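You operate a simulated robot arm through the tools that you are given. There is no shell and no other tool. Be economical: measure what you need, move in short steps, check, and stop when the job is done.

Carry out the task below with a simulated robot arm. There is one attempt and no reset: what you move stays moved.

JOB
Track the repair belt till it runs centred, then stop it.
Fine: isolator on first and start the belt; tighten the take-up knob of the side that the display names and leave the other knob.
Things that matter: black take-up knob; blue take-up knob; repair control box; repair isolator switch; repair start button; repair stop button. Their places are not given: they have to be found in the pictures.

Only the result counts: the job must be done as asked and must still hold three seconds after the hand-in. Knocking over, shifting, dropping, spilling or breaking anything else fails it.

ROBOT AND FRAMES
A 6-joint arm with a two-finger gripper, fixed in place. Base frame: the origin is at the foot of the arm, x ahead of it, y to its left, z up. Readings come in mm, rad, newtons and seconds.
Its first joint turns from -2.897 to 2.897 rad. Payload 2.45 kg.
The TCP is the grasp point between the finger pads, 20 mm short of the fingertips. In the tool frame z runs along the fingers and y along their closing line. The gripper opens to 140 mm. The gripper's body begins 168 mm behind the TCP.
Orientation is that of the tool frame in the base frame, as a unit quaternion [x, y, z, w]. With the fingers straight down and closing along the base's y, the tool's x points along the base's -x, its y along +y and its z along -z.

CONTROLS
- The arm moves only by the tool send_rows. Its arguments are lists of equal length, an entry for each row: "travel": the shift along the tool's x, y, z in units of 500 mm (1.0 is 500 mm), a list of three; "delta_rot": the turn, a rotation vector about the tool's x, y, z in units of 180 degrees (1.0 is 180 degrees), a list of three; "hand": the closure in counts, from 0 (fully open) to 255 (shut). In form: {"travel": [[x, y, z], ...], "delta_rot": [[wx, wy, wz], ...], "hand": [hand, ...]}. A call has 1 to 20 rows; each row is the pose to reach, as a shift and turn from the pose commanded when the call began, along the tool's axes at that moment. A call with a number of a shift or a turn outside -1 to 1 is refused whole. Each row takes 0.2 s and may step no farther than 50 mm and 0.15 rad from the row before; otherwise, or with a gripper value out of range, the whole call is refused. A pose out of reach is approached as far as the arm can. The call stops where the force on the tool passes 40 N (or 10 N more than at its start, if that is more) or the arm is blocked; 0.2 s more then pass. The fingers move at their own pace (about 45 mm/s each) and stop on an object; they squeeze with about 40 N. The grip force told is the motor's: it shows also when the fingers shut on nothing. Time passes only in rows, and 0.2 s behind the last, so rows that repeat a pose let the fingers close. It gives the time, the measured TCP pose, the force on the tool (base axes), the opening and the grip force at its end, in the units of the frame above (readings bear some noise), with the torque about the TCP (base axes, N m) and any sound that the robot's microphone picked up.
- Cameras (640 x 400 px; columns grow to the right, rows downward): "scene" is fixed at [401.6, -502.1, 1332.7]; the picture's right is [0.59, -0.81, 0.00], its down [-0.45, -0.32, -0.83] and it looks along [0.68, 0.49, -0.55] (base axes); focal length 314 px, centre (320, 200). "wrist" rides on the gripper at [78, 11, -209] in the tool frame; the picture's right is [-0.14, 0.99, 0.00], its down [-0.92, -0.13, -0.37] and it looks along [-0.37, -0.05, 0.93] (tool axes); focal length 280 px, centre (320, 200).
- camera(camera): a new picture of that camera. It takes no simulated time.
- locate(camera, pixels): there is no depth. For up to 12 entries [column, row, z] of the newest picture of that camera ("zoom" is the newest enlarged one), the place [x, y] in the base frame at which the ray of that pixel passes the height z, good to about 2 mm. It takes no simulated time.
- close_up(camera, box): a new picture of the part [left, top, right, bottom] of that camera's present view, enlarged. It takes no simulated time.
- hand_in(): hands the job in; it is judged then, once.

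Work in short steps. Measure before you move; look again where a grasp or a placing could have gone wrong, and mend it. You have 80 turns and 54 pictures in all, those below and enlarged ones among them. Open the gripper and draw the arm clear of the work before you hand the job in, unless the task says otherwise; then end with one line.

The tools are called after "Request:" as a command line: name --argument value ..., lists and objects as JSON in quotes. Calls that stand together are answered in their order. send_rows: Moves the arm, as the interface text tells. Its arguments: {"type":"object","properties":{"travel":{"type":"array","items":{"type":"array","items":{"type":"number"}}},"delta_rot":{"type":"array","items":{"type":"array","items":{"type":"number"}}},"hand":{"type":"array","items":{"type":"number"}}},"required":["travel","delta_rot","hand"]} The other tools are called the same way: camera (camera) takes a picture; locate (camera, pixels) gives the place at which the rays of pixels pass given heights; close_up (camera, box) takes an enlarged picture of a part of a camera's view; hand_in () hands the job in.

At the start:

```text
clock: 0.0
position: [698.6, 260.6, 1046.7]
tool_rot: [0.0, 1.0, 0.0, 0.0]
wrist_force: [0.5, -0.1, -0.6]
torque: [0.0, 0.03, -0.06]
grip_width: 140.1
finger_force: 0.1
```

scene: 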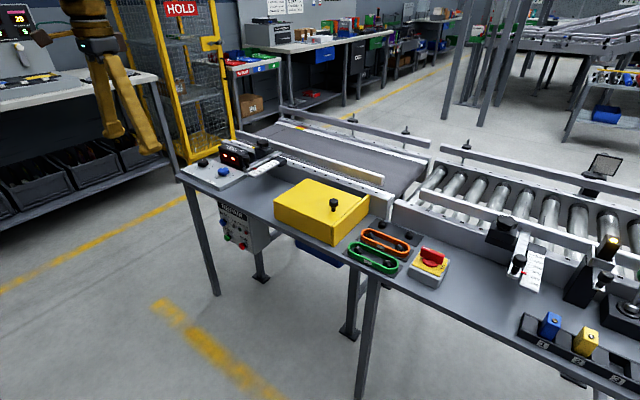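
wrist: 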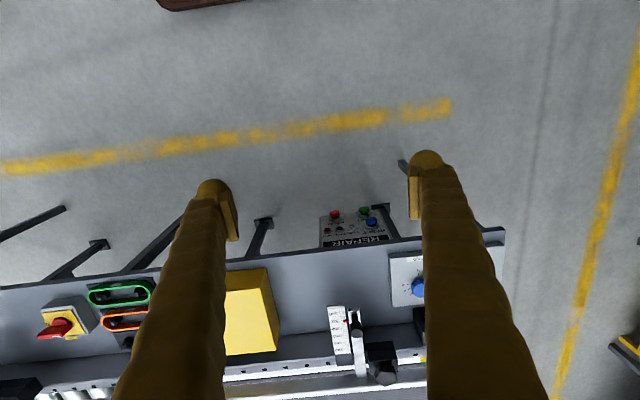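

I start with close-ups of the left table part (pixels 170-300, 120-260) and the items around (340-460, 220-290).

Request:
close_up --camera "scene" --box '[170, 120, 310, 260]'

Request:
close_up --camera "scene" --box '[330, 200, 640, 394]'

Request:
close_up --camera "wrist" --box '[300, 190, 500, 390]'

```text
2.86 times, centred on (240, 190) of scene
```

zoom: 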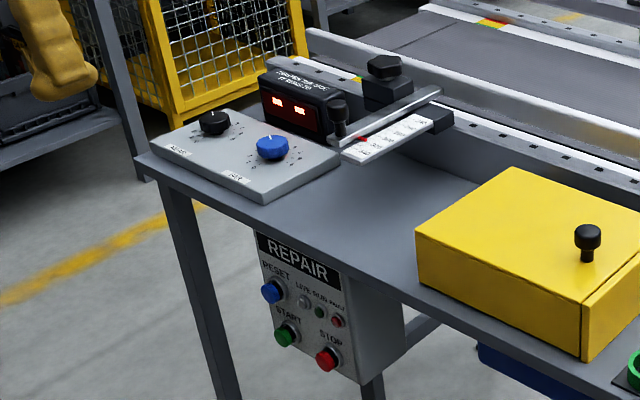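

```text
2.06 times, centred on (485, 297) of scene
```

zoom: 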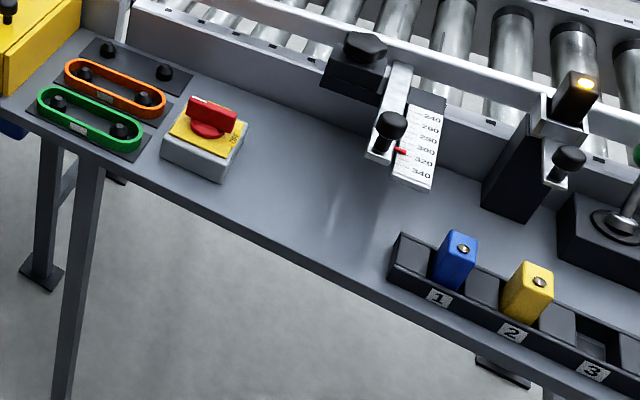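

```text
2.00 times, centred on (400, 290) of wrist
```

zoom: 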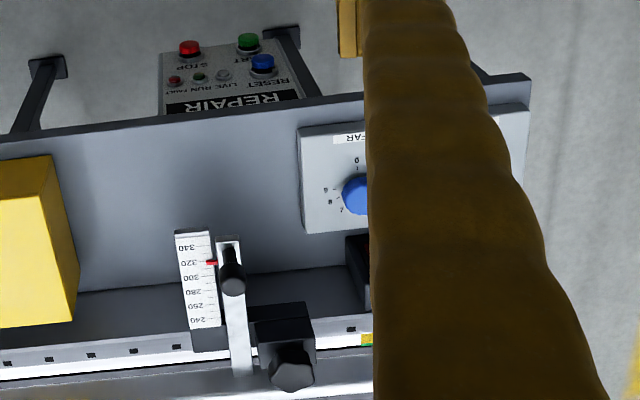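

The isolator (scene 430,255; wrist 57,327), the knobs and the box buttons appear in both views. I triangulate them to find heights.

Request:
locate --camera "scene" --pixels '[[432, 252, 800], [432, 252, 900], [432, 252, 1000], [230, 171, 800], [230, 171, 900], [217, 154, 900], [217, 154, 800], [241.5, 198.5, 800], [229.5, 183.7, 700], [229.5, 183.7, 800], [233, 193.5, 700], [233, 193.5, 800]]'

Request:
locate --camera "wrist" --pixels '[[57, 327, 700], [57, 327, 800], [57, 327, 900], [418, 288, 800], [418, 288, 900], [371, 221, 700], [371, 221, 800], [364, 210, 700], [364, 210, 800], [335, 213, 700], [335, 213, 800]]'

```text
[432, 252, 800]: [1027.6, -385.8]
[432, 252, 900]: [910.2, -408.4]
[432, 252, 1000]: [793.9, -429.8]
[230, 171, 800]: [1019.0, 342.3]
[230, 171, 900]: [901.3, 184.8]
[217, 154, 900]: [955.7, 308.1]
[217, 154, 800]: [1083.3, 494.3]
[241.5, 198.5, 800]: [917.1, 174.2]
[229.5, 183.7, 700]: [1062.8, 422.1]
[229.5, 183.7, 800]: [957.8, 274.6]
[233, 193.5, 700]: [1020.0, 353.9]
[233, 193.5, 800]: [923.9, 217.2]
```

```text
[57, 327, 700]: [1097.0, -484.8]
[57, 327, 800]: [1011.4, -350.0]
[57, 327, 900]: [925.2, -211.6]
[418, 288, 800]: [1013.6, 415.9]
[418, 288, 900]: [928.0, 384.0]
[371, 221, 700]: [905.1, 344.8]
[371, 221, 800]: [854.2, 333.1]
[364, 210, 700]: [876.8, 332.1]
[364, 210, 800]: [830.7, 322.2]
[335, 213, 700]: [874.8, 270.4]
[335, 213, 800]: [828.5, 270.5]
```

My zoom-to-pixel conversion was off for the left cluster, so I redo it with corrected pixels.

Request:
locate --camera "scene" --pixels '[[223, 170.5, 800], [223, 170.5, 850], [202.5, 162, 800], [202.5, 162, 850], [222.8, 221.7, 600], [222.8, 221.7, 700], [228.3, 236.8, 600], [228.3, 236.8, 700], [242.7, 245.2, 600], [242.7, 245.2, 700], [430, 255, 780], [430, 255, 800]]'

Request:
locate --camera "wrist" --pixels '[[418, 288, 800], [418, 288, 850], [371, 221, 600], [371, 221, 700], [364.5, 210, 600], [364.5, 210, 700], [334.5, 213.5, 600], [334.5, 213.5, 700], [57, 327, 780], [57, 327, 800]]'

```text
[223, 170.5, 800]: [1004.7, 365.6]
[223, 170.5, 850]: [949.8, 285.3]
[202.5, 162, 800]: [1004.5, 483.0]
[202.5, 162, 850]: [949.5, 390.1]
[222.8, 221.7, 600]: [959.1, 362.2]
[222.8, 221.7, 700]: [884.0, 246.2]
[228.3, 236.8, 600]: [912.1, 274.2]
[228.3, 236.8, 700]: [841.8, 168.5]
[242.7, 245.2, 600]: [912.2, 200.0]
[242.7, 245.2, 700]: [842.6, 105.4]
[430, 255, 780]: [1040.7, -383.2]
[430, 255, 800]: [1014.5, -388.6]
```

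```text
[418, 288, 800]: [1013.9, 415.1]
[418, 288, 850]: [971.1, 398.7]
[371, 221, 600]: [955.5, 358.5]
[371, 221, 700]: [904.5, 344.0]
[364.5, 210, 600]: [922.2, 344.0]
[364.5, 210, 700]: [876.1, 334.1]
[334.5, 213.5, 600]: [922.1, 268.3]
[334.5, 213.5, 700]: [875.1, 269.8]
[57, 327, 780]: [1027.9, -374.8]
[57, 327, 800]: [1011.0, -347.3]
```

Estimates: reset (957,360,600), start (960,351,527), stop (960,267,529) on a vertical face looking at -x; blue knob (1047,428,761), isolator about (1040,-381,780). I look closer at the isolator and display.

Request:
close_up --camera "scene" --box '[390, 230, 470, 280]'

Request:
close_up --camera "scene" --box '[174, 130, 294, 205]'

Request:
close_up --camera "wrist" --box '[20, 270, 180, 370]'

```text
8.00 times, centred on (430, 255) of scene
```

zoom: 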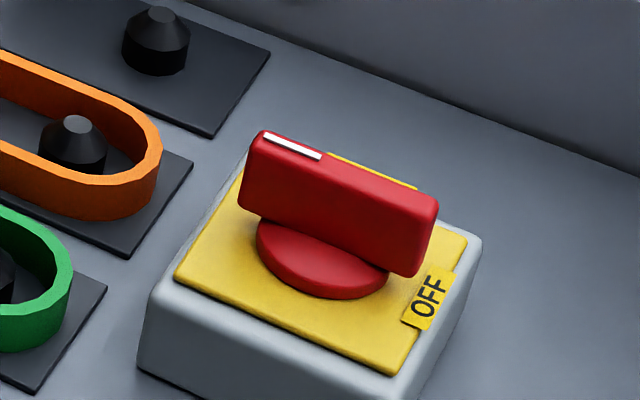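

```text
5.33 times, centred on (234, 168) of scene
```

zoom: 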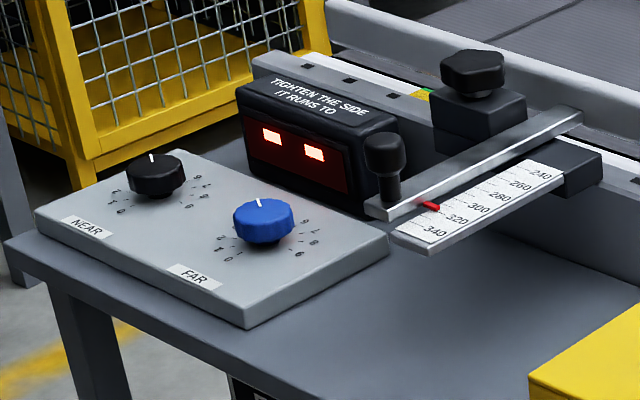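

```text
4.00 times, centred on (100, 320) of wrist
```

zoom: 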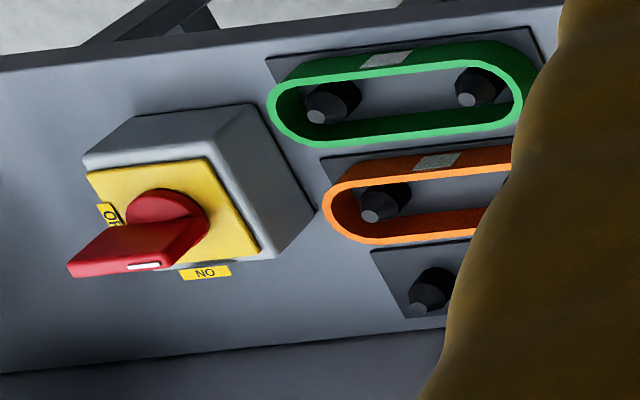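

The OFF label is on the handle's -y side and ON on its +x side; the handle lies roughly along y. I move over toward the isolator with a -20° yaw.

Request:
send_rows --travel '[[-0.02, -0.08, 0], [-0.04, -0.16, 0], [-0.06, -0.24, 0], [-0.08, -0.32, 0], [-0.1, -0.4, 0], [-0.12, -0.48, 0], [-0.14, -0.56, 0], [-0.16, -0.64, 0], [-0.18, -0.72, 0], [-0.2, -0.8, 0], [-0.22, -0.88, 0], [-0.24, -0.96, 0], [-0.25, -1.0, 0]]' --delta_rot '[[0, 0, 0.0085], [0, 0, 0.017], [0, 0, 0.0255], [0, 0, 0.034], [0, 0, 0.0425], [0, 0, 0.051], [0, 0, 0.0595], [0, 0, 0.068], [0, 0, 0.0765], [0, 0, 0.085], [0, 0, 0.0935], [0, 0, 0.102], [0, 0, 0.1111]]' --hand '[255, 255, 255, 255, 255, 255, 255, 255, 255, 255, 255, 255, 255]'

```text
clock: 2.8
position: [823.8, -238.5, 1047.2]
tool_rot: [0.174, 0.985, 0.0, 0.0]
wrist_force: [0.1, -0.5, 0.0]
torque: [0.0, 0.0, 0.03]
grip_width: 0.0
finger_force: 29.6
```

Now I tilt the tool 45° outward and move toward radius ~1000, z ~900, then look.

Request:
send_rows --travel '[[-0.04, 0, 0.042], [-0.08, 0, 0.084], [-0.12, 0, 0.126], [-0.16, 0, 0.168], [-0.2, 0, 0.21], [-0.24, 0, 0.25]]' --delta_rot '[[0, -0.0417, 0], [0, -0.0833, 0], [0, -0.125, 0], [0, -0.1667, 0], [0, -0.2083, 0], [0, -0.25, 0]]' --hand '[255, 255, 255, 255, 255, 255]'

Request:
camera --camera "wrist"

Request:
camera --camera "scene"

```text
clock: 4.2
position: [921.5, -284.0, 931.1]
tool_rot: [0.201, 0.919, -0.06, 0.335]
wrist_force: [0.3, -0.8, 0.5]
torque: [0.12, 0.07, 0.12]
grip_width: 0.1
finger_force: 29.2
out of reach, approached as far as the arm can: row 6
```

```text
45 pictures are left
```

wrist: 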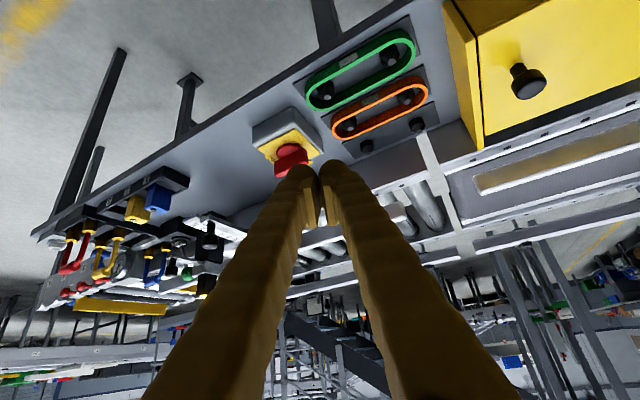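

```text
44 pictures are left
```

scene: 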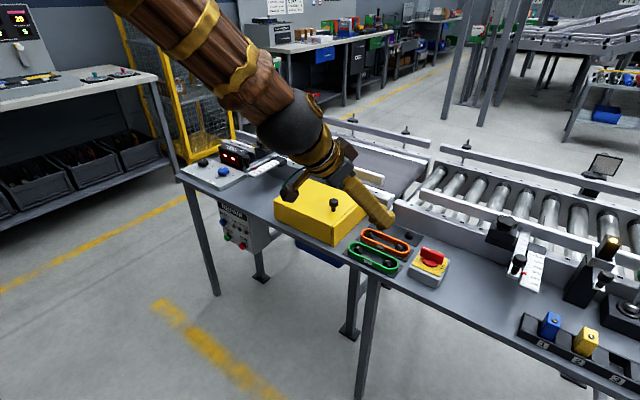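

The tilt is limited here by the wrist at this height; I try advancing along the tool direction 80 mm and watch whether it is reachable.

Request:
send_rows --travel '[[0, 0, 0.08], [0, 0, 0.16]]' --delta_rot '[[0, 0, 0], [0, 0, 0]]' --hand '[255, 255]'

Request:
close_up --camera "scene" --box '[340, 190, 500, 290]'

```text
clock: 4.8
position: [970.4, -307.1, 874.3]
tool_rot: [0.169, 0.924, -0.075, 0.336]
wrist_force: [-1.0, -0.6, -0.1]
torque: [-0.01, 0.03, -0.02]
grip_width: 0.1
finger_force: 29.4
```

```text
4.00 times, centred on (420, 240) of scene
```

zoom: 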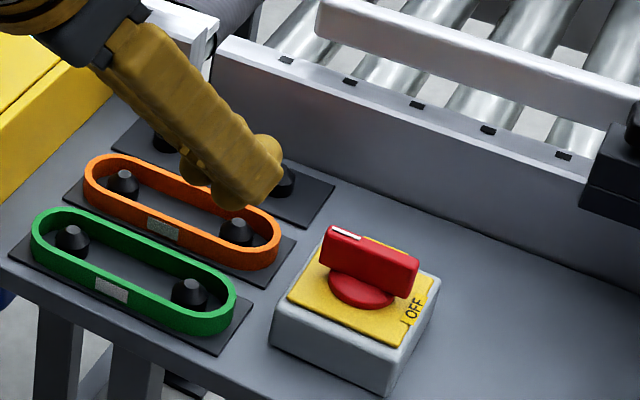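

Reachable. Now a wrist close-up of the isolator to triangulate the handle ends.

Request:
close_up --camera "wrist" --box '[200, 80, 360, 180]'

```text
4.00 times, centred on (280, 130) of wrist
```

zoom: 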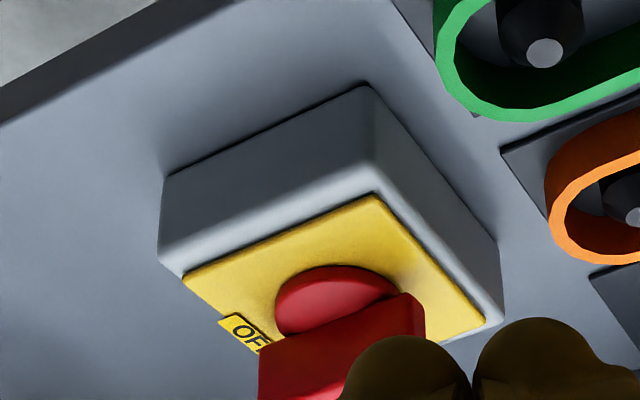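

I triangulate the yellow plate corners (scene zoom 288,297 and 398,345; wrist zoom 375,195 and 185,277) and handle top ends.

Request:
locate --camera "scene" --pixels '[[412, 264.25, 740], [412, 264.25, 800], [439.5, 276.25, 740], [439.5, 276.25, 800], [422.5, 247, 780], [422.5, 247, 820], [444.5, 255.5, 780], [444.5, 255.5, 820], [448.5, 260, 740], [448.5, 260, 800], [430, 263.5, 740], [430, 263.5, 800]]'

Request:
locate --camera "wrist" --pixels '[[293.75, 128.75, 740], [293.75, 128.75, 800], [246.25, 149.25, 740], [246.25, 149.25, 800], [305, 153, 780], [305, 153, 820], [265, 166, 780], [265, 166, 820], [284, 155, 740], [284, 155, 800]]'

```text
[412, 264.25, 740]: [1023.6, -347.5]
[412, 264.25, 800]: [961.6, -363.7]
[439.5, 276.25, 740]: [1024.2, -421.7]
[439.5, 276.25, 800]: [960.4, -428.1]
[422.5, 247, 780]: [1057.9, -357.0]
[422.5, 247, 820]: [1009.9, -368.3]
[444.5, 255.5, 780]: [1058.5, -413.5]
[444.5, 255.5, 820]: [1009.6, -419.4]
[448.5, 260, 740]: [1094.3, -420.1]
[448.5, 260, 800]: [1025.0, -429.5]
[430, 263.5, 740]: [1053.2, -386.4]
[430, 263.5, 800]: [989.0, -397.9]
```

```text
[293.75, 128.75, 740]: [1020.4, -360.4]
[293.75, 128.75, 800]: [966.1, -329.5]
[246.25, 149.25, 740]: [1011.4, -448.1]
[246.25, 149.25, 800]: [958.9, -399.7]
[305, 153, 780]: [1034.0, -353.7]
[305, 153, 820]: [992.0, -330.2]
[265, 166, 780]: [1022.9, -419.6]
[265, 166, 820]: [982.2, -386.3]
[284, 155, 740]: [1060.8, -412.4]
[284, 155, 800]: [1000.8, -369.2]
```

Plate spans x 1005–1076, y -352..-424 at z≈756; handle lies along y centred (1041,-388), top ≈797. I place the closed fingertips in front of the handle's -y end, to push it toward +x (OFF→ON side).

Request:
send_rows --travel '[[0.0061, -0.0616, 0.0484], [0.0123, -0.1232, 0.0968], [0.0184, -0.1848, 0.1452], [0.026, -0.167, 0.2038]]' --delta_rot '[[0, 0, 0], [0, 0, 0], [0, 0, 0], [0, 0, 0]]' --hand '[255, 255, 255, 255]'

Request:
close_up --camera "scene" --box '[390, 225, 470, 275]'

```text
clock: 5.8
position: [989.5, -407.1, 789.3]
tool_rot: [0.171, 0.924, -0.08, 0.333]
wrist_force: [0.1, 0.0, 0.2]
torque: [0.01, 0.02, 0.01]
grip_width: 0.0
finger_force: 29.8
out of reach, approached as far as the arm can: row 3
```

```text
8.00 times, centred on (430, 250) of scene
```

zoom: 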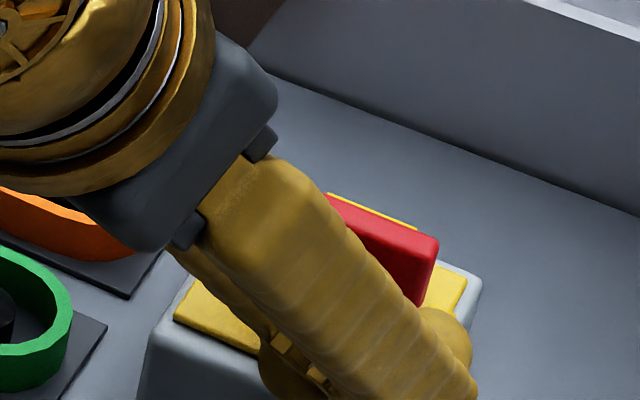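

Fingertip is in place just before the handle's end. I push: to contact, then 30° of arc, and check force.

Request:
send_rows --travel '[[-0.0123, 0.0106, 0.0099], [-0.0246, 0.0212, 0.0198], [-0.036, 0.0187, 0.0294], [-0.0472, 0.0162, 0.039]]' --delta_rot '[[0, 0, 0], [0, 0, 0], [0, 0, 0], [0, 0, 0]]' --hand '[255, 255, 255, 255]'

Request:
close_up --camera "scene" --box '[390, 225, 470, 275]'

```text
clock: 6.5
position: [1006.6, -404.8, 787.3]
tool_rot: [0.17, 0.924, -0.075, 0.334]
wrist_force: [-9.9, 0.3, 1.9]
torque: [0.03, -0.04, 0.08]
grip_width: 0.0
finger_force: 29.4
stopped in row 3: the force on the tool passed its limit at 58 N (the readings are from after the stop); the commanded pose is now the measured one
```

```text
8.00 times, centred on (430, 250) of scene
```

zoom: 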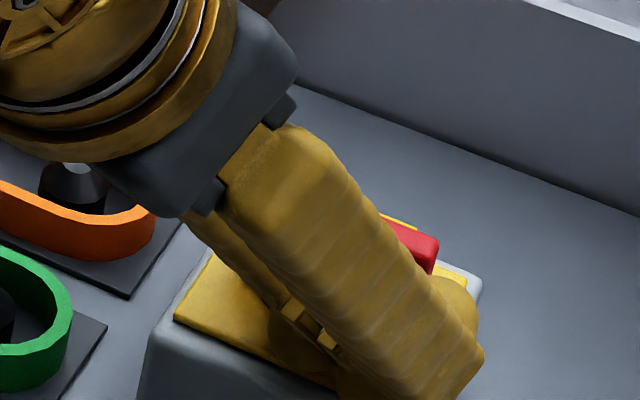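

It stopped hard with no handle movement, so that sense is probably against its stop (the white mark is the pointer, turning clockwise to ON). I back off, slide to the +y end and push there slowly.

Request:
send_rows --travel '[[0.0176, -0.0104, -0.0194], [0.0336, 0.075, -0.0366], [0.0287, 0.0798, -0.0323], [0.0237, 0.0845, -0.0279], [0.0188, 0.0893, -0.0236], [0.0139, 0.0941, -0.0193], [0.0089, 0.0988, -0.0149], [0.004, 0.1036, -0.0106]]' --delta_rot '[[0, 0, 0], [0, 0, 0], [0, 0, 0], [0, 0, 0], [0, 0, 0], [0, 0, 0], [0, 0, 0], [0, 0, 0]]' --hand '[255, 255, 255, 255, 255, 255, 255, 255]'

Request:
close_up --camera "scene" --box '[390, 225, 470, 275]'

```text
clock: 8.3
position: [1022.8, -352.9, 789.5]
tool_rot: [0.169, 0.925, -0.075, 0.333]
wrist_force: [0.2, 0.4, 0.1]
torque: [0.02, -0.01, -0.01]
grip_width: 0.0
finger_force: 29.8
```

```text
8.00 times, centred on (430, 250) of scene
```

zoom: 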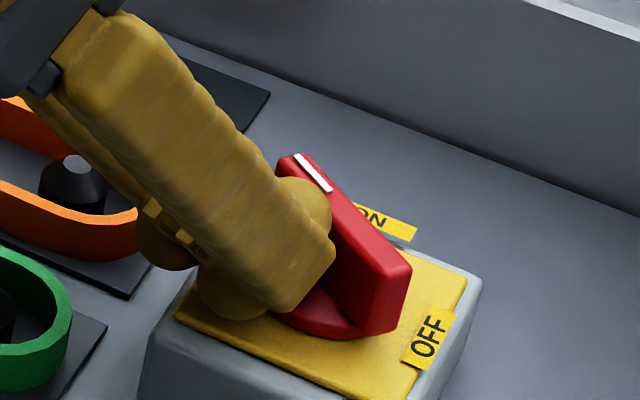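

The handle turns clockwise freely (about 35° so far). I continue the arc to 90°.

Request:
send_rows --travel '[[-0.0106, 0.0033, 0.0088], [-0.02, 0.0064, 0.0165], [-0.0314, 0.0055, 0.0261], [-0.0428, 0.0028, 0.0358], [-0.047, -0.0057, 0.0396], [-0.0496, -0.015, 0.0423]]' --delta_rot '[[0, 0, 0], [0, 0, 0], [0, 0, 0], [0, 0, 0], [0, 0, 0], [0, 0, 0]]' --hand '[255, 255, 255, 255, 255, 255]'

Request:
close_up --camera "scene" --box '[390, 225, 470, 275]'

```text
clock: 8.8
position: [1026.3, -352.5, 786.2]
tool_rot: [0.168, 0.926, -0.073, 0.33]
wrist_force: [-1.9, 5.7, 0.3]
torque: [-0.04, -0.02, -0.03]
grip_width: 0.0
finger_force: 29.2
stopped in row 2: the force on the tool passed its limit at 56 N (the readings are from after the stop); the commanded pose is now the measured one
```

```text
8.00 times, centred on (430, 250) of scene
```

zoom: 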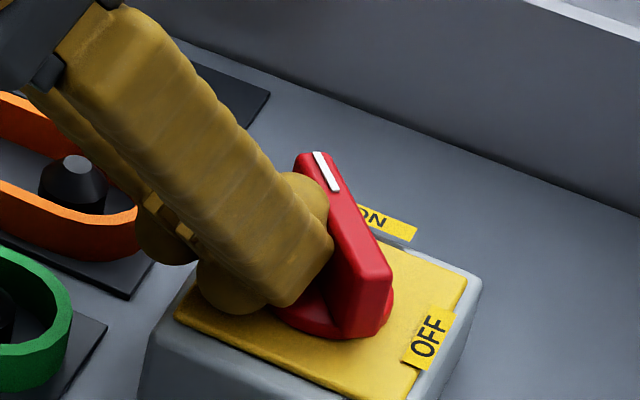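

The handle is at ~50°, but my fingertip has wedged near the pivot. I back off toward +y, lift 5 mm, take a contact farther out on the lever and push toward -y.

Request:
send_rows --travel '[[-0.0046, 0.0178, -0.01], [-0.016, 0.0242, -0.0007], [-0.0274, 0.0306, 0.0086], [-0.0341, 0.0245, 0.0145], [-0.0408, 0.0183, 0.0204], [-0.0462, 0.0137, 0.0252], [-0.0516, 0.009, 0.0299], [-0.0545, 0.0046, 0.0325], [-0.0574, 0.0002, 0.035], [-0.0589, -0.0054, 0.0366], [-0.0604, -0.011, 0.0382]]' --delta_rot '[[0, 0, 0], [0, 0, 0], [0, 0, 0], [0, 0, 0], [0, 0, 0], [0, 0, 0], [0, 0, 0], [0, 0, 0], [0, 0, 0], [0, 0, 0], [0, 0, 0]]' --hand '[255, 255, 255, 255, 255, 255, 255, 255, 255, 255, 255]'

Request:
close_up --camera "scene" --box '[390, 225, 470, 275]'

```text
clock: 10.2
position: [1053.1, -349.4, 790.9]
tool_rot: [0.168, 0.925, -0.073, 0.332]
wrist_force: [1.7, 5.2, 0.2]
torque: [0.0, -0.02, 0.08]
grip_width: 0.0
finger_force: 29.5
stopped in row 6: the force on the tool passed its limit at 46 N (the readings are from after the stop); the commanded pose is now the measured one
```

```text
8.00 times, centred on (430, 250) of scene
```

zoom: 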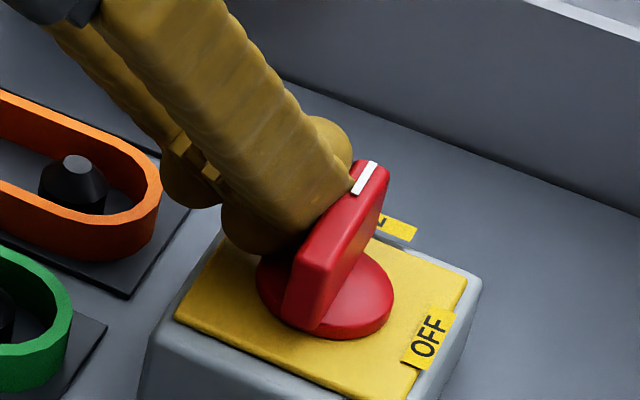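

Handle now points at ON (stop felt at 90°). I back off along the tool axis and look for the LIVE lamp.

Request:
send_rows --travel '[[0.008, 0.028, -0.008], [0.008, 0.028, -0.1], [0.008, 0.028, -0.19], [0.008, 0.028, -0.28], [0.008, 0.028, -0.37]]' --delta_rot '[[0, 0, 0], [0, 0, 0], [0, 0, 0], [0, 0, 0], [0, 0, 0]]' --hand '[255, 255, 255, 255, 255]'

Request:
camera --camera "scene"

Request:
close_up --camera "scene" --box '[190, 190, 290, 260]'

```text
clock: 11.3
position: [946.9, -290.6, 929.3]
tool_rot: [0.168, 0.926, -0.073, 0.33]
wrist_force: [0.1, -0.5, -0.4]
torque: [-0.01, -0.05, -0.01]
grip_width: 0.1
finger_force: 29.4
```

```text
36 pictures are left
```

scene: 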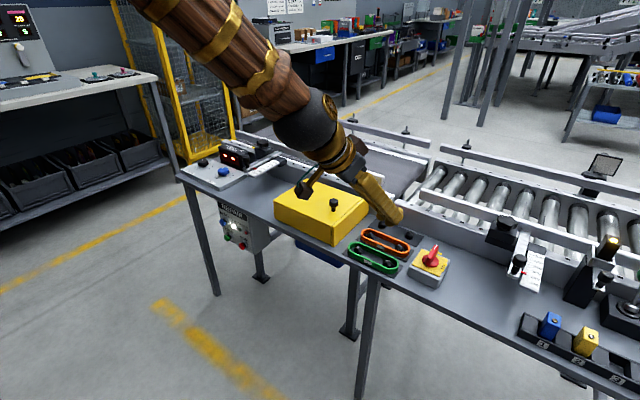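

```text
5.71 times, centred on (240, 225) of scene
```

zoom: 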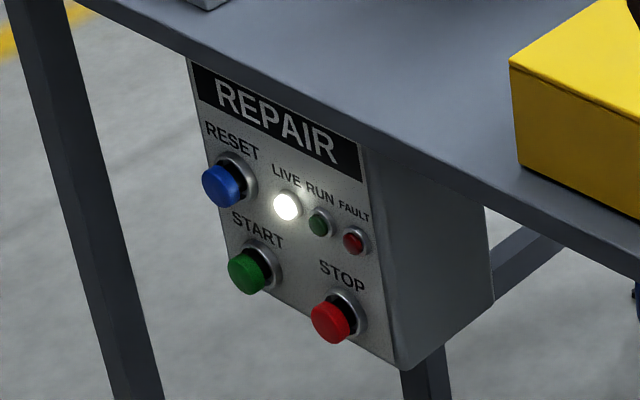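

LIVE lamp is lit. Now I swing over to the control box side (y≈230, x≈760) at constant height, yawing the tool to about +15°.

Request:
send_rows --travel '[[0.0418, 0.0638, -0.0379], [0.0835, 0.1277, -0.0758], [0.1253, 0.1915, -0.1138], [0.1671, 0.2554, -0.1517], [0.2088, 0.3192, -0.1896], [0.2506, 0.3831, -0.2275], [0.2924, 0.4469, -0.2655], [0.3342, 0.5108, -0.3034], [0.3759, 0.5746, -0.3413], [0.4177, 0.6385, -0.3792], [0.4595, 0.7023, -0.4172], [0.5012, 0.7662, -0.4551], [0.543, 0.83, -0.493]]' --delta_rot '[[-0.0104, -0.0006, -0.0124], [-0.0209, -0.0011, -0.0249], [-0.0313, -0.0017, -0.0373], [-0.0418, -0.0022, -0.0498], [-0.0522, -0.0028, -0.0622], [-0.0626, -0.0033, -0.0746], [-0.0731, -0.0039, -0.0871], [-0.0835, -0.0044, -0.0995], [-0.0939, -0.005, -0.1119], [-0.1044, -0.0055, -0.1244], [-0.1148, -0.0061, -0.1368], [-0.1253, -0.0066, -0.1493], [-0.1357, -0.0072, -0.1617]]' --hand '[255, 255, 255, 255, 255, 255, 255, 255, 255, 255, 255, 255, 255]'

Request:
camera --camera "wrist"

```text
clock: 14.2
position: [752.5, 228.9, 943.2]
tool_rot: [-0.142, 0.929, 0.042, 0.34]
wrist_force: [-0.3, 0.0, 0.4]
torque: [0.02, 0.01, 0.03]
grip_width: 0.0
finger_force: 29.3
```

```text
34 pictures are left
```

wrist: 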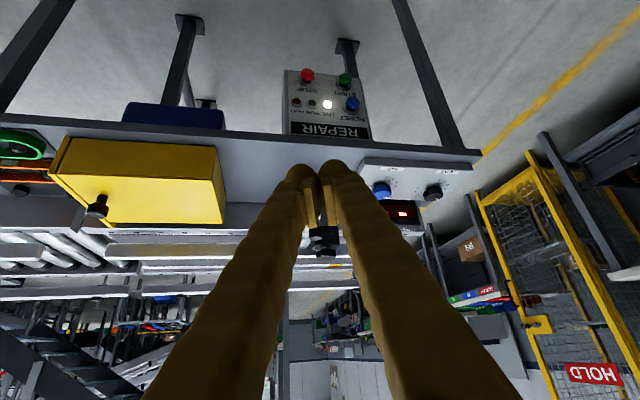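

Both knobs, box and buttons are visible. I descend in front of the box to about (780,300,600) adding 20° of tilt.

Request:
send_rows --travel '[[0.0408, 0.0147, 0.065], [0.0816, 0.0293, 0.13], [0.1223, 0.044, 0.195], [0.1631, 0.0587, 0.26], [0.2039, 0.0733, 0.325], [0.2447, 0.088, 0.39], [0.2854, 0.1027, 0.455], [0.3262, 0.1173, 0.52], [0.367, 0.132, 0.585]]' --delta_rot '[[0, -0.0123, 0], [0, -0.0247, 0], [0, -0.037, 0], [0, -0.0493, 0], [0, -0.0617, 0], [0, -0.074, 0], [0, -0.0863, 0], [0, -0.0987, 0], [0, -0.111, 0]]' --hand '[255, 255, 255, 255, 255, 255, 255, 255, 255]'

Request:
camera --camera "wrist"

Request:
camera --camera "scene"

```text
clock: 16.1
position: [800.6, 323.2, 613.6]
tool_rot: [-0.153, 0.857, 0.008, 0.492]
wrist_force: [0.4, -0.9, 0.6]
torque: [0.01, -0.02, 0.02]
grip_width: 0.0
finger_force: 29.6
out of reach, approached as far as the arm can: row 1, 2, 3, 4, 5, 6, 7, 8, 9
```

```text
33 pictures are left
```

wrist: 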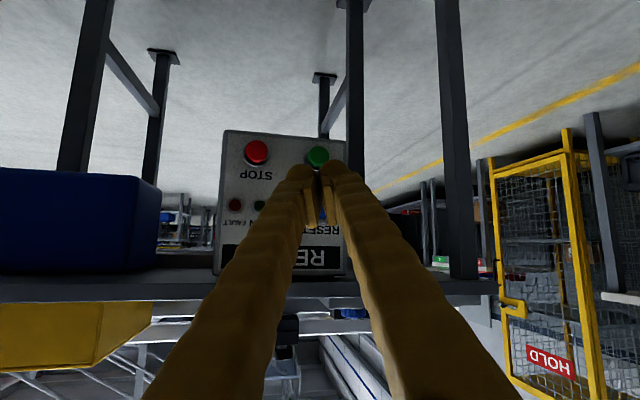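

```text
32 pictures are left
```

scene: 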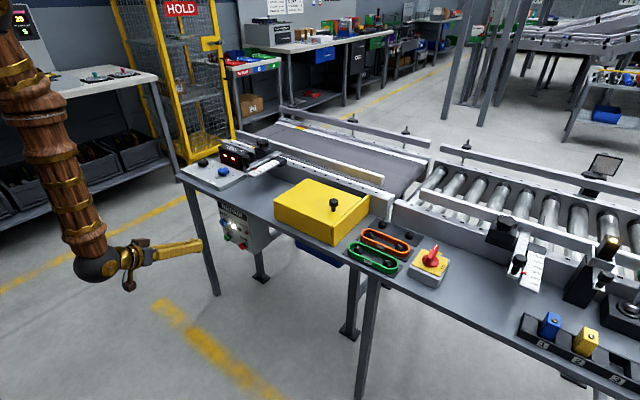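

Nearly there (TCP 800,323,614). I remeasure START (wrist 317,156) and STOP (257,152) from this near view.

Request:
locate --camera "wrist" --pixels '[[317, 156, 515], [317, 156, 530], [317, 156, 545], [257, 152, 515], [257, 152, 530], [257, 152, 545]]'

Request:
locate --camera "scene" --pixels '[[227.5, 237, 515], [227.5, 237, 530], [227.5, 237, 545], [242, 245.5, 515], [242, 245.5, 530], [242, 245.5, 545]]'

```text
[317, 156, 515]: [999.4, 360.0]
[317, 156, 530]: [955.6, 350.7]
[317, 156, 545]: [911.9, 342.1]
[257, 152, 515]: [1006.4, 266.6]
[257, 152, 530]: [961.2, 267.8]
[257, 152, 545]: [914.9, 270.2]
```

```text
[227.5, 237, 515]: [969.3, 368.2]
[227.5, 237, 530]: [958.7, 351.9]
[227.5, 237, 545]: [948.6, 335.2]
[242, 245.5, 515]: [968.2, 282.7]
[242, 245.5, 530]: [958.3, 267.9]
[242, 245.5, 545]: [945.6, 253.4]
```

START ≈(957,351,530), STOP ≈(959,268,530). I go to a pre-press pose with the tip at (925,349,522).

Request:
send_rows --travel '[[0.0064, 0.0018, 0.068], [0.0128, 0.0035, 0.136], [0.0192, 0.0053, 0.204], [0.0256, 0.007, 0.272]]' --delta_rot '[[0, 0, 0], [0, 0, 0], [0, 0, 0], [0, 0, 0]]' --hand '[255, 255, 255, 255]'

Request:
close_up --camera "scene" --box '[190, 190, 290, 260]'

```text
clock: 17.1
position: [904.1, 351.1, 529.8]
tool_rot: [-0.15, 0.858, 0.002, 0.491]
wrist_force: [0.0, 0.4, 0.0]
torque: [-0.01, -0.02, 0.05]
grip_width: 0.0
finger_force: 29.5
out of reach, approached as far as the arm can: row 3, 4
```

```text
5.71 times, centred on (240, 225) of scene
```

zoom: 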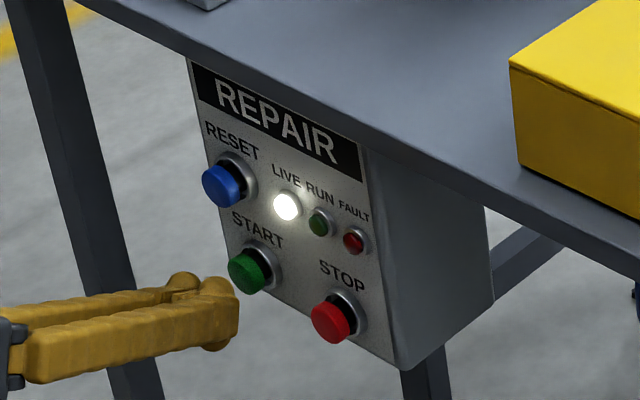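

Tip is ~25 mm in front of START. I push slowly along +x, with slight y and z correction.

Request:
send_rows --travel '[[-0.0061, -0.0049, 0.0103], [-0.0123, -0.0098, 0.0206], [-0.0184, -0.0147, 0.0309], [-0.0246, -0.0197, 0.0411], [-0.0307, -0.0246, 0.0514], [-0.0369, -0.0295, 0.0617], [-0.043, -0.0344, 0.072]]' --delta_rot '[[0, 0, 0], [0, 0, 0], [0, 0, 0], [0, 0, 0], [0, 0, 0], [0, 0, 0], [0, 0, 0]]' --hand '[255, 255, 255, 255, 255, 255, 255]'

Request:
close_up --camera "scene" --box '[190, 190, 290, 260]'

```text
clock: 18.6
position: [938.9, 354.0, 530.5]
tool_rot: [-0.15, 0.86, 0.0, 0.488]
wrist_force: [-30.1, 0.1, 2.2]
torque: [0.11, -0.9, 0.05]
grip_width: 0.1
finger_force: 29.5
out of reach, approached as far as the arm can: row 1, 2, 3, 4, 5, 6, 7
heard: click
stopped in row 7: the force on the tool passed its limit at 46 N (the readings are from after the stop); the commanded pose is now the measured one
```

```text
5.71 times, centred on (240, 225) of scene
```

zoom: 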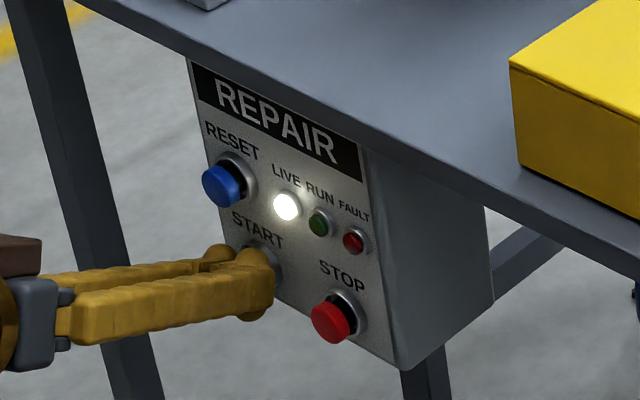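

A click was heard. I back off 60 mm and check the RUN lamp and display.

Request:
send_rows --travel '[[0.028, 0.016, -0.05], [0.056, 0.032, -0.1]]' --delta_rot '[[0, 0, 0], [0, 0, 0]]' --hand '[255, 255]'

Request:
close_up --camera "scene" --box '[160, 120, 320, 260]'

```text
clock: 19.2
position: [881.9, 354.9, 534.1]
tool_rot: [-0.149, 0.859, 0.0, 0.49]
wrist_force: [0.5, 0.4, -0.2]
torque: [0.02, -0.01, 0.02]
grip_width: 0.0
finger_force: 29.0
```

```text
2.86 times, centred on (240, 190) of scene
```

zoom: 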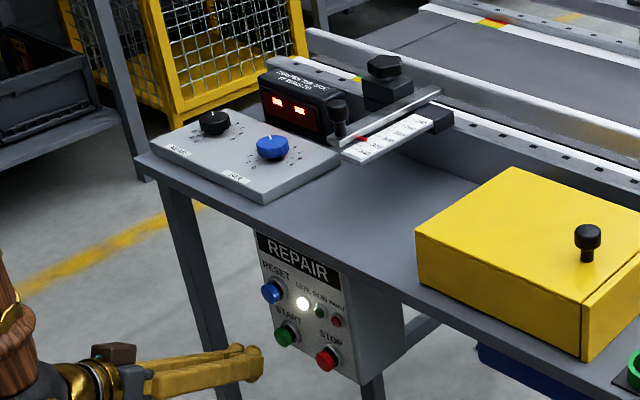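

RUN isn't visibly lit. I wait a second and look at the box and display again more closely.

Request:
send_rows --travel '[[0, 0, 0], [0, 0, 0], [0, 0, 0], [0, 0, 0]]' --delta_rot '[[0, 0, 0], [0, 0, 0], [0, 0, 0], [0, 0, 0]]' --hand '[255, 255, 255, 255]'

Request:
close_up --camera "scene" --box '[200, 135, 280, 255]'

```text
clock: 20.2
position: [881.9, 353.8, 533.2]
tool_rot: [-0.15, 0.859, 0.001, 0.489]
wrist_force: [-0.4, -0.4, -0.2]
torque: [-0.01, -0.01, 0.0]
grip_width: 0.0
finger_force: 29.4
```

```text
3.33 times, centred on (240, 195) of scene
```

zoom: 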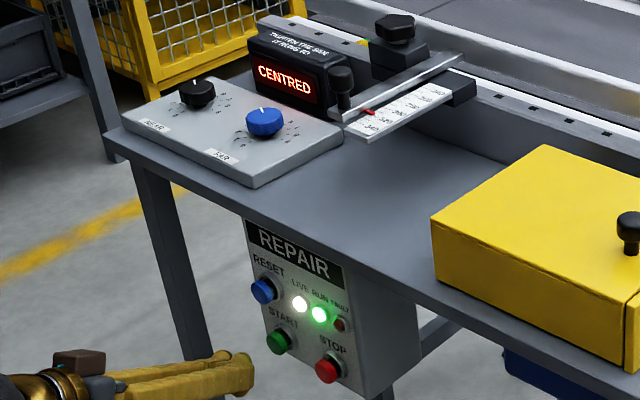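

RUN is now green and the display reads "CENTRED" right after starting; it may drift. I wait a few seconds and read again.

Request:
send_rows --travel '[[0, 0, 0], [0, 0, 0], [0, 0, 0], [0, 0, 0], [0, 0, 0], [0, 0, 0], [0, 0, 0], [0, 0, 0], [0, 0, 0], [0, 0, 0], [0, 0, 0], [0, 0, 0], [0, 0, 0], [0, 0, 0], [0, 0, 0]]' --delta_rot '[[0, 0, 0], [0, 0, 0], [0, 0, 0], [0, 0, 0], [0, 0, 0], [0, 0, 0], [0, 0, 0], [0, 0, 0], [0, 0, 0], [0, 0, 0], [0, 0, 0], [0, 0, 0], [0, 0, 0], [0, 0, 0], [0, 0, 0]]' --hand '[255, 255, 255, 255, 255, 255, 255, 255, 255, 255, 255, 255, 255, 255, 255]'

Request:
close_up --camera "scene" --box '[174, 130, 294, 205]'

```text
clock: 23.4
position: [881.0, 355.2, 534.4]
tool_rot: [-0.149, 0.86, 0.0, 0.489]
wrist_force: [0.6, -0.3, 0.5]
torque: [-0.02, -0.01, -0.02]
grip_width: 0.0
finger_force: 29.4
```

```text
5.33 times, centred on (234, 168) of scene
```

zoom: 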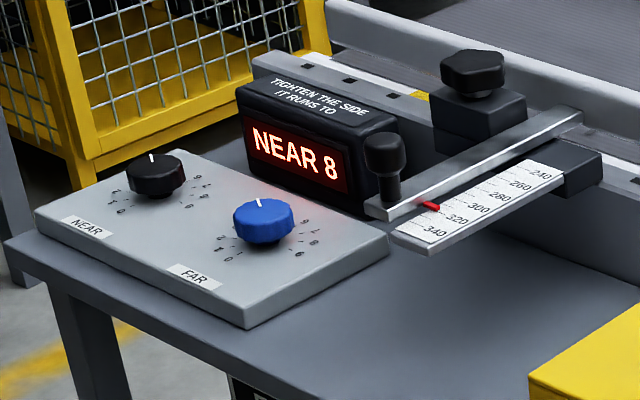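

Display says NEAR 8, so the NEAR (black) knob must be tightened. I retract from the box, rise to z≈900 and turn toward the knobs.

Request:
send_rows --travel '[[0.0385, 0.0205, -0.0675], [0.077, 0.041, -0.135], [0.013, 0.0256, -0.184], [-0.051, 0.01, -0.233], [-0.114, -0.0054, -0.282], [-0.178, -0.021, -0.331], [-0.241, -0.036, -0.381], [-0.305, -0.052, -0.43], [-0.369, -0.067, -0.479], [-0.432, -0.082, -0.528], [-0.496, -0.098, -0.577]]' --delta_rot '[[0, 0, 0], [0, 0, 0], [-0.0093, 0.0083, -0.0058], [-0.0187, 0.0165, -0.0116], [-0.028, 0.0248, -0.0174], [-0.0373, 0.0331, -0.0232], [-0.0467, 0.0413, -0.029], [-0.056, 0.0496, -0.0348], [-0.0653, 0.0579, -0.0406], [-0.0747, 0.0661, -0.0464], [-0.084, 0.0744, -0.0522]]' --hand '[255, 255, 255, 255, 255, 255, 255, 255, 255, 255, 255]'

Request:
camera --camera "wrist"

```text
clock: 25.8
position: [746.7, 347.3, 882.7]
tool_rot: [-0.271, 0.901, 0.016, 0.339]
wrist_force: [0.0, 0.3, 0.0]
torque: [0.02, 0.0, -0.02]
grip_width: 0.2
finger_force: 29.3
out of reach, approached as far as the arm can: row 2, 5, 6, 7, 8, 9, 10, 11
```

```text
26 pictures are left
```

wrist: 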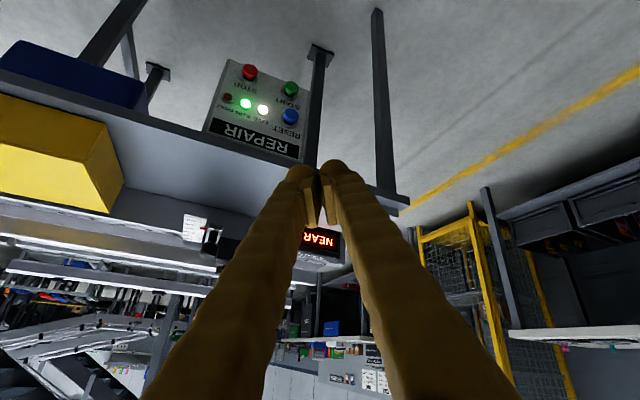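

The hand has rolled ~14°. I correct roll, aim azimuth ~28°, and move up/forward to (880,440,950) to see the knobs.

Request:
send_rows --travel '[[-0.0676, 0.001, 0.0192], [-0.1352, 0.002, 0.0384], [-0.2028, 0.003, 0.0576], [-0.2704, 0.004, 0.0768], [-0.338, 0.005, 0.096]]' --delta_rot '[[-0.0059, -0.0015, 0.0082], [-0.0118, -0.003, 0.0164], [-0.0178, -0.0044, 0.0246], [-0.0237, -0.0059, 0.0328], [-0.0296, -0.0074, 0.041]]' --hand '[0, 0, 0, 0, 0]'

Request:
camera --camera "wrist"

```text
clock: 27.0
position: [894.7, 424.8, 978.4]
tool_rot: [-0.238, 0.896, 0.123, 0.353]
wrist_force: [-0.4, 0.5, 0.0]
torque: [0.02, -0.02, 0.02]
grip_width: 106.0
finger_force: 0.1
out of reach, approached as far as the arm can: row 1, 2, 3
```

```text
25 pictures are left
```

wrist: 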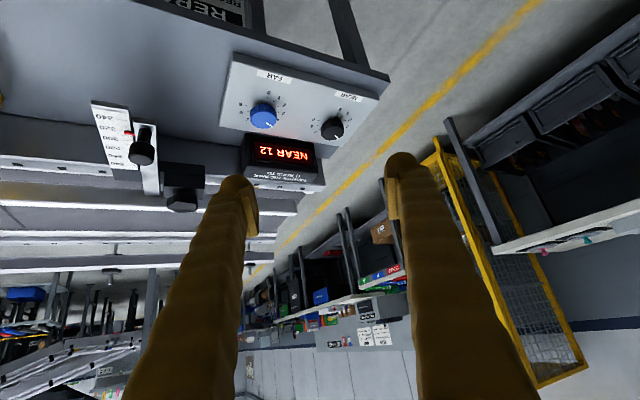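

The reading grew to NEAR 12. I close-up and triangulate the black knob (wrist ~333,127; scene ~203,161).

Request:
close_up --camera "wrist" --box '[260, 80, 388, 160]'

Request:
locate --camera "scene" --pixels '[[202.9, 161, 760], [202.9, 161, 780], [223.5, 170, 760], [223.5, 170, 780], [182, 170, 740], [182, 170, 760], [220.2, 191.8, 740], [220.2, 191.8, 760]]'

Request:
locate --camera "wrist" --pixels '[[333, 129, 760], [333, 129, 780], [264, 116, 760], [264, 116, 780], [368, 96, 740], [368, 96, 760], [235, 55, 740], [235, 55, 760]]'

```text
5.00 times, centred on (324, 120) of wrist
```

zoom: 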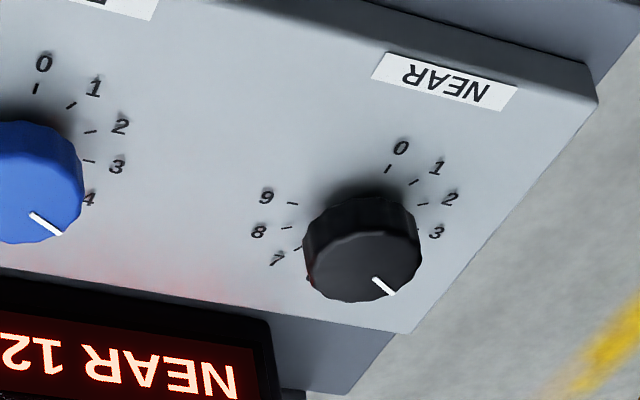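

```text
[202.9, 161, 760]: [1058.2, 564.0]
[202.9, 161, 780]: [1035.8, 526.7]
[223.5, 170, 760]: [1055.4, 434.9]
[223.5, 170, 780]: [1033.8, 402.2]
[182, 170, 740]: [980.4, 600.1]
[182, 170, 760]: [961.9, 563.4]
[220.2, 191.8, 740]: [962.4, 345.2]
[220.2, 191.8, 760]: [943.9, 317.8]
```

```text
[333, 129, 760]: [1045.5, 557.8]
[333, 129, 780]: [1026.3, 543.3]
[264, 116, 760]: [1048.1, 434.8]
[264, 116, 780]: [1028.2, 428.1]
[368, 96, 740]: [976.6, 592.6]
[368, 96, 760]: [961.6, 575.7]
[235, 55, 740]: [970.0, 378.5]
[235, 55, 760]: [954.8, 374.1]
```

NEAR dial: numbers rise clockwise seen from above, knob top centre ≈(1052,554,766), panel z≈747. I move to a hover above it at (1021,517,826), hand azimuth ~50°, opening ~70 mm.

Request:
send_rows --travel '[[-0.0021, 0.002, 0.0724], [-0.0042, 0.0041, 0.1449], [-0.0063, 0.0061, 0.2173], [-0.0084, 0.0081, 0.2897], [-0.0105, 0.0102, 0.3622], [-0.0126, 0.0122, 0.4346]]' --delta_rot '[[-0.0102, 0.0008, -0.0107], [-0.0205, 0.0015, -0.0213], [-0.0307, 0.0023, -0.032], [-0.0409, 0.0031, -0.0426], [-0.0512, 0.0038, -0.0533], [-0.0614, 0.0046, -0.0639]]' --hand '[127, 127, 127, 127, 127, 127]'

Request:
camera --camera "wrist"

```text
clock: 28.4
position: [1021.9, 515.4, 822.4]
tool_rot: [-0.362, 0.854, 0.171, 0.333]
wrist_force: [0.2, 0.6, 0.6]
torque: [-0.02, 0.01, -0.01]
grip_width: 70.2
finger_force: 0.1
```

```text
23 pictures are left
```

wrist: 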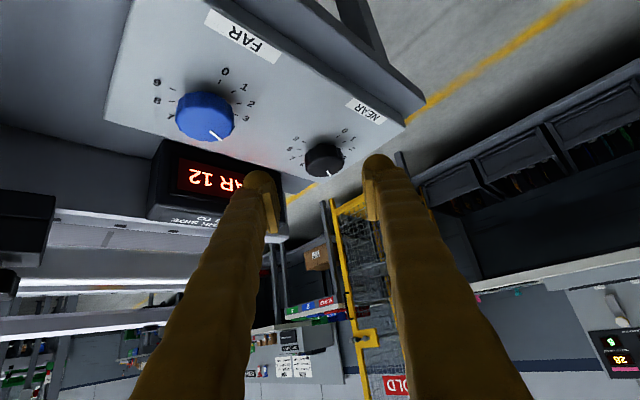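

Reached exactly; display steady at 12. I re-measure the knob centre from this view (top face around 323,163).

Request:
close_up --camera "wrist" --box '[270, 110, 382, 180]'

Request:
locate --camera "wrist" --pixels '[[324, 162, 755], [324, 162, 765], [324, 162, 775], [306, 160, 765], [344, 162, 765]]'

```text
5.71 times, centred on (326, 145) of wrist
```

zoom: 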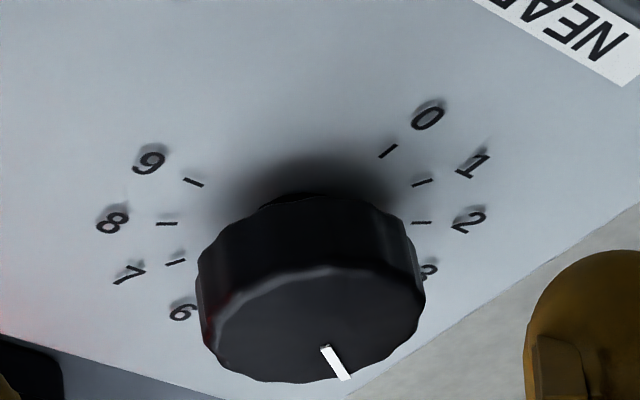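

```text
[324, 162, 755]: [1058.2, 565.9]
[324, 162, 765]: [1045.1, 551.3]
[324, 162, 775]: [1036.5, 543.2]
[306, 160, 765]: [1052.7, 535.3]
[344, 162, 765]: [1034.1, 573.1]
```

Knob centre confirmed ≈(1052,555). I descend along the tool axis to TCP (1052,555,776) with the hand open.

Request:
send_rows --travel '[[-0.0023, 0.0017, 0.0453], [-0.0045, 0.0033, 0.0905], [-0.0057, 0.0042, 0.1131], [-0.0068, 0.005, 0.1358]]' --delta_rot '[[0, 0, 0], [0, 0, 0], [0, 0, 0], [0, 0, 0]]' --hand '[127, 127, 127, 127]'

Request:
close_up --camera "scene" --box '[166, 130, 262, 190]'

```text
clock: 29.4
position: [1051.5, 555.0, 779.0]
tool_rot: [-0.361, 0.854, 0.171, 0.333]
wrist_force: [-0.6, 0.2, -1.2]
torque: [-0.02, 0.01, 0.01]
grip_width: 70.4
finger_force: 0.1
```

```text
6.67 times, centred on (214, 160) of scene
```

zoom: 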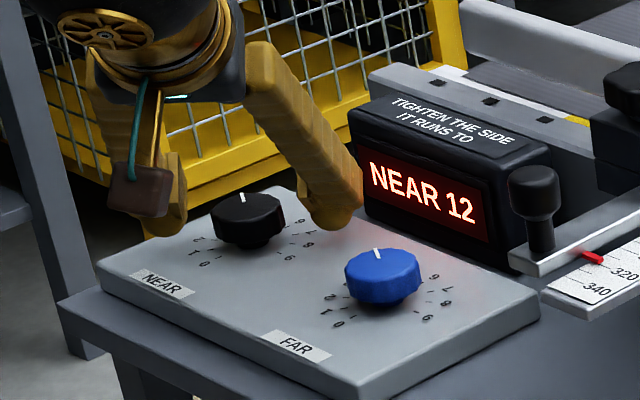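

Fingers straddle the black knob without contact. I close on it.

Request:
send_rows --travel '[[0, 0, 0], [0, 0, 0], [0, 0, 0], [0, 0, 0]]' --delta_rot '[[0, 0, 0], [0, 0, 0], [0, 0, 0], [0, 0, 0]]' --hand '[255, 255, 255, 255]'

```text
clock: 30.4
position: [1049.9, 556.7, 778.2]
tool_rot: [-0.362, 0.853, 0.172, 0.333]
wrist_force: [-24.4, 17.8, 3.7]
torque: [0.36, 0.36, 0.15]
grip_width: 38.9
finger_force: 44.3
```

Gripped at 38.9 mm, with a side load showing ~3 mm off-centre; I ease +3 mm along tool y while turning 20° clockwise about the vertical.

Request:
send_rows --travel '[[0, 0.005, 0], [0, 0.006, 0], [0, 0.006, 0], [0, 0.006, 0], [0, 0.006, 0]]' --delta_rot '[[0, 0, 0], [0.0192, -0.0014, 0.02], [0.0385, -0.0029, 0.04], [0.0577, -0.0043, 0.06], [0.077, -0.0057, 0.08]]' --hand '[255, 255, 255, 255, 255]'

Request:
close_up --camera "scene" --box '[166, 130, 262, 190]'

```text
clock: 31.6
position: [1048.8, 557.6, 779.6]
tool_rot: [-0.211, 0.903, 0.109, 0.358]
wrist_force: [-20.5, 10.8, 4.5]
torque: [-0.46, 0.2, 0.09]
grip_width: 38.5
finger_force: 45.0
```

```text
6.67 times, centred on (214, 160) of scene
```

zoom: 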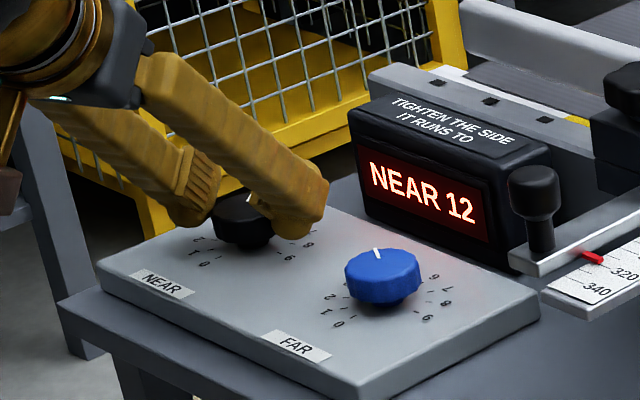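

The knob turned with the hand. I hold ~2.4 s to learn the response before turning further.

Request:
send_rows --travel '[[0, 0, 0], [0, 0, 0], [0, 0, 0], [0, 0, 0], [0, 0, 0], [0, 0, 0], [0, 0, 0], [0, 0, 0], [0, 0, 0], [0, 0, 0], [0, 0, 0], [0, 0, 0], [0, 0, 0], [0, 0, 0], [0, 0, 0]]' --delta_rot '[[0, 0, 0], [0, 0, 0], [0, 0, 0], [0, 0, 0], [0, 0, 0], [0, 0, 0], [0, 0, 0], [0, 0, 0], [0, 0, 0], [0, 0, 0], [0, 0, 0], [0, 0, 0], [0, 0, 0], [0, 0, 0], [0, 0, 0]]' --hand '[255, 255, 255, 255, 255, 255, 255, 255, 255, 255, 255, 255, 255, 255, 255]'

Request:
close_up --camera "scene" --box '[166, 130, 262, 190]'

```text
clock: 34.8
position: [1049.8, 556.9, 779.2]
tool_rot: [-0.207, 0.904, 0.11, 0.356]
wrist_force: [-19.5, 5.5, 7.7]
torque: [0.28, 0.27, 0.09]
grip_width: 38.6
finger_force: 44.9
```

```text
6.67 times, centred on (214, 160) of scene
```

zoom: 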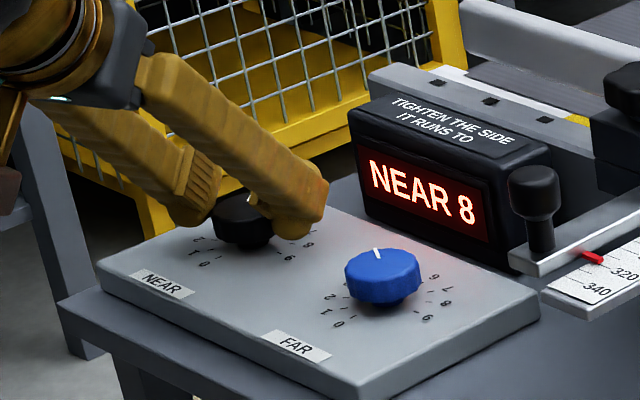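

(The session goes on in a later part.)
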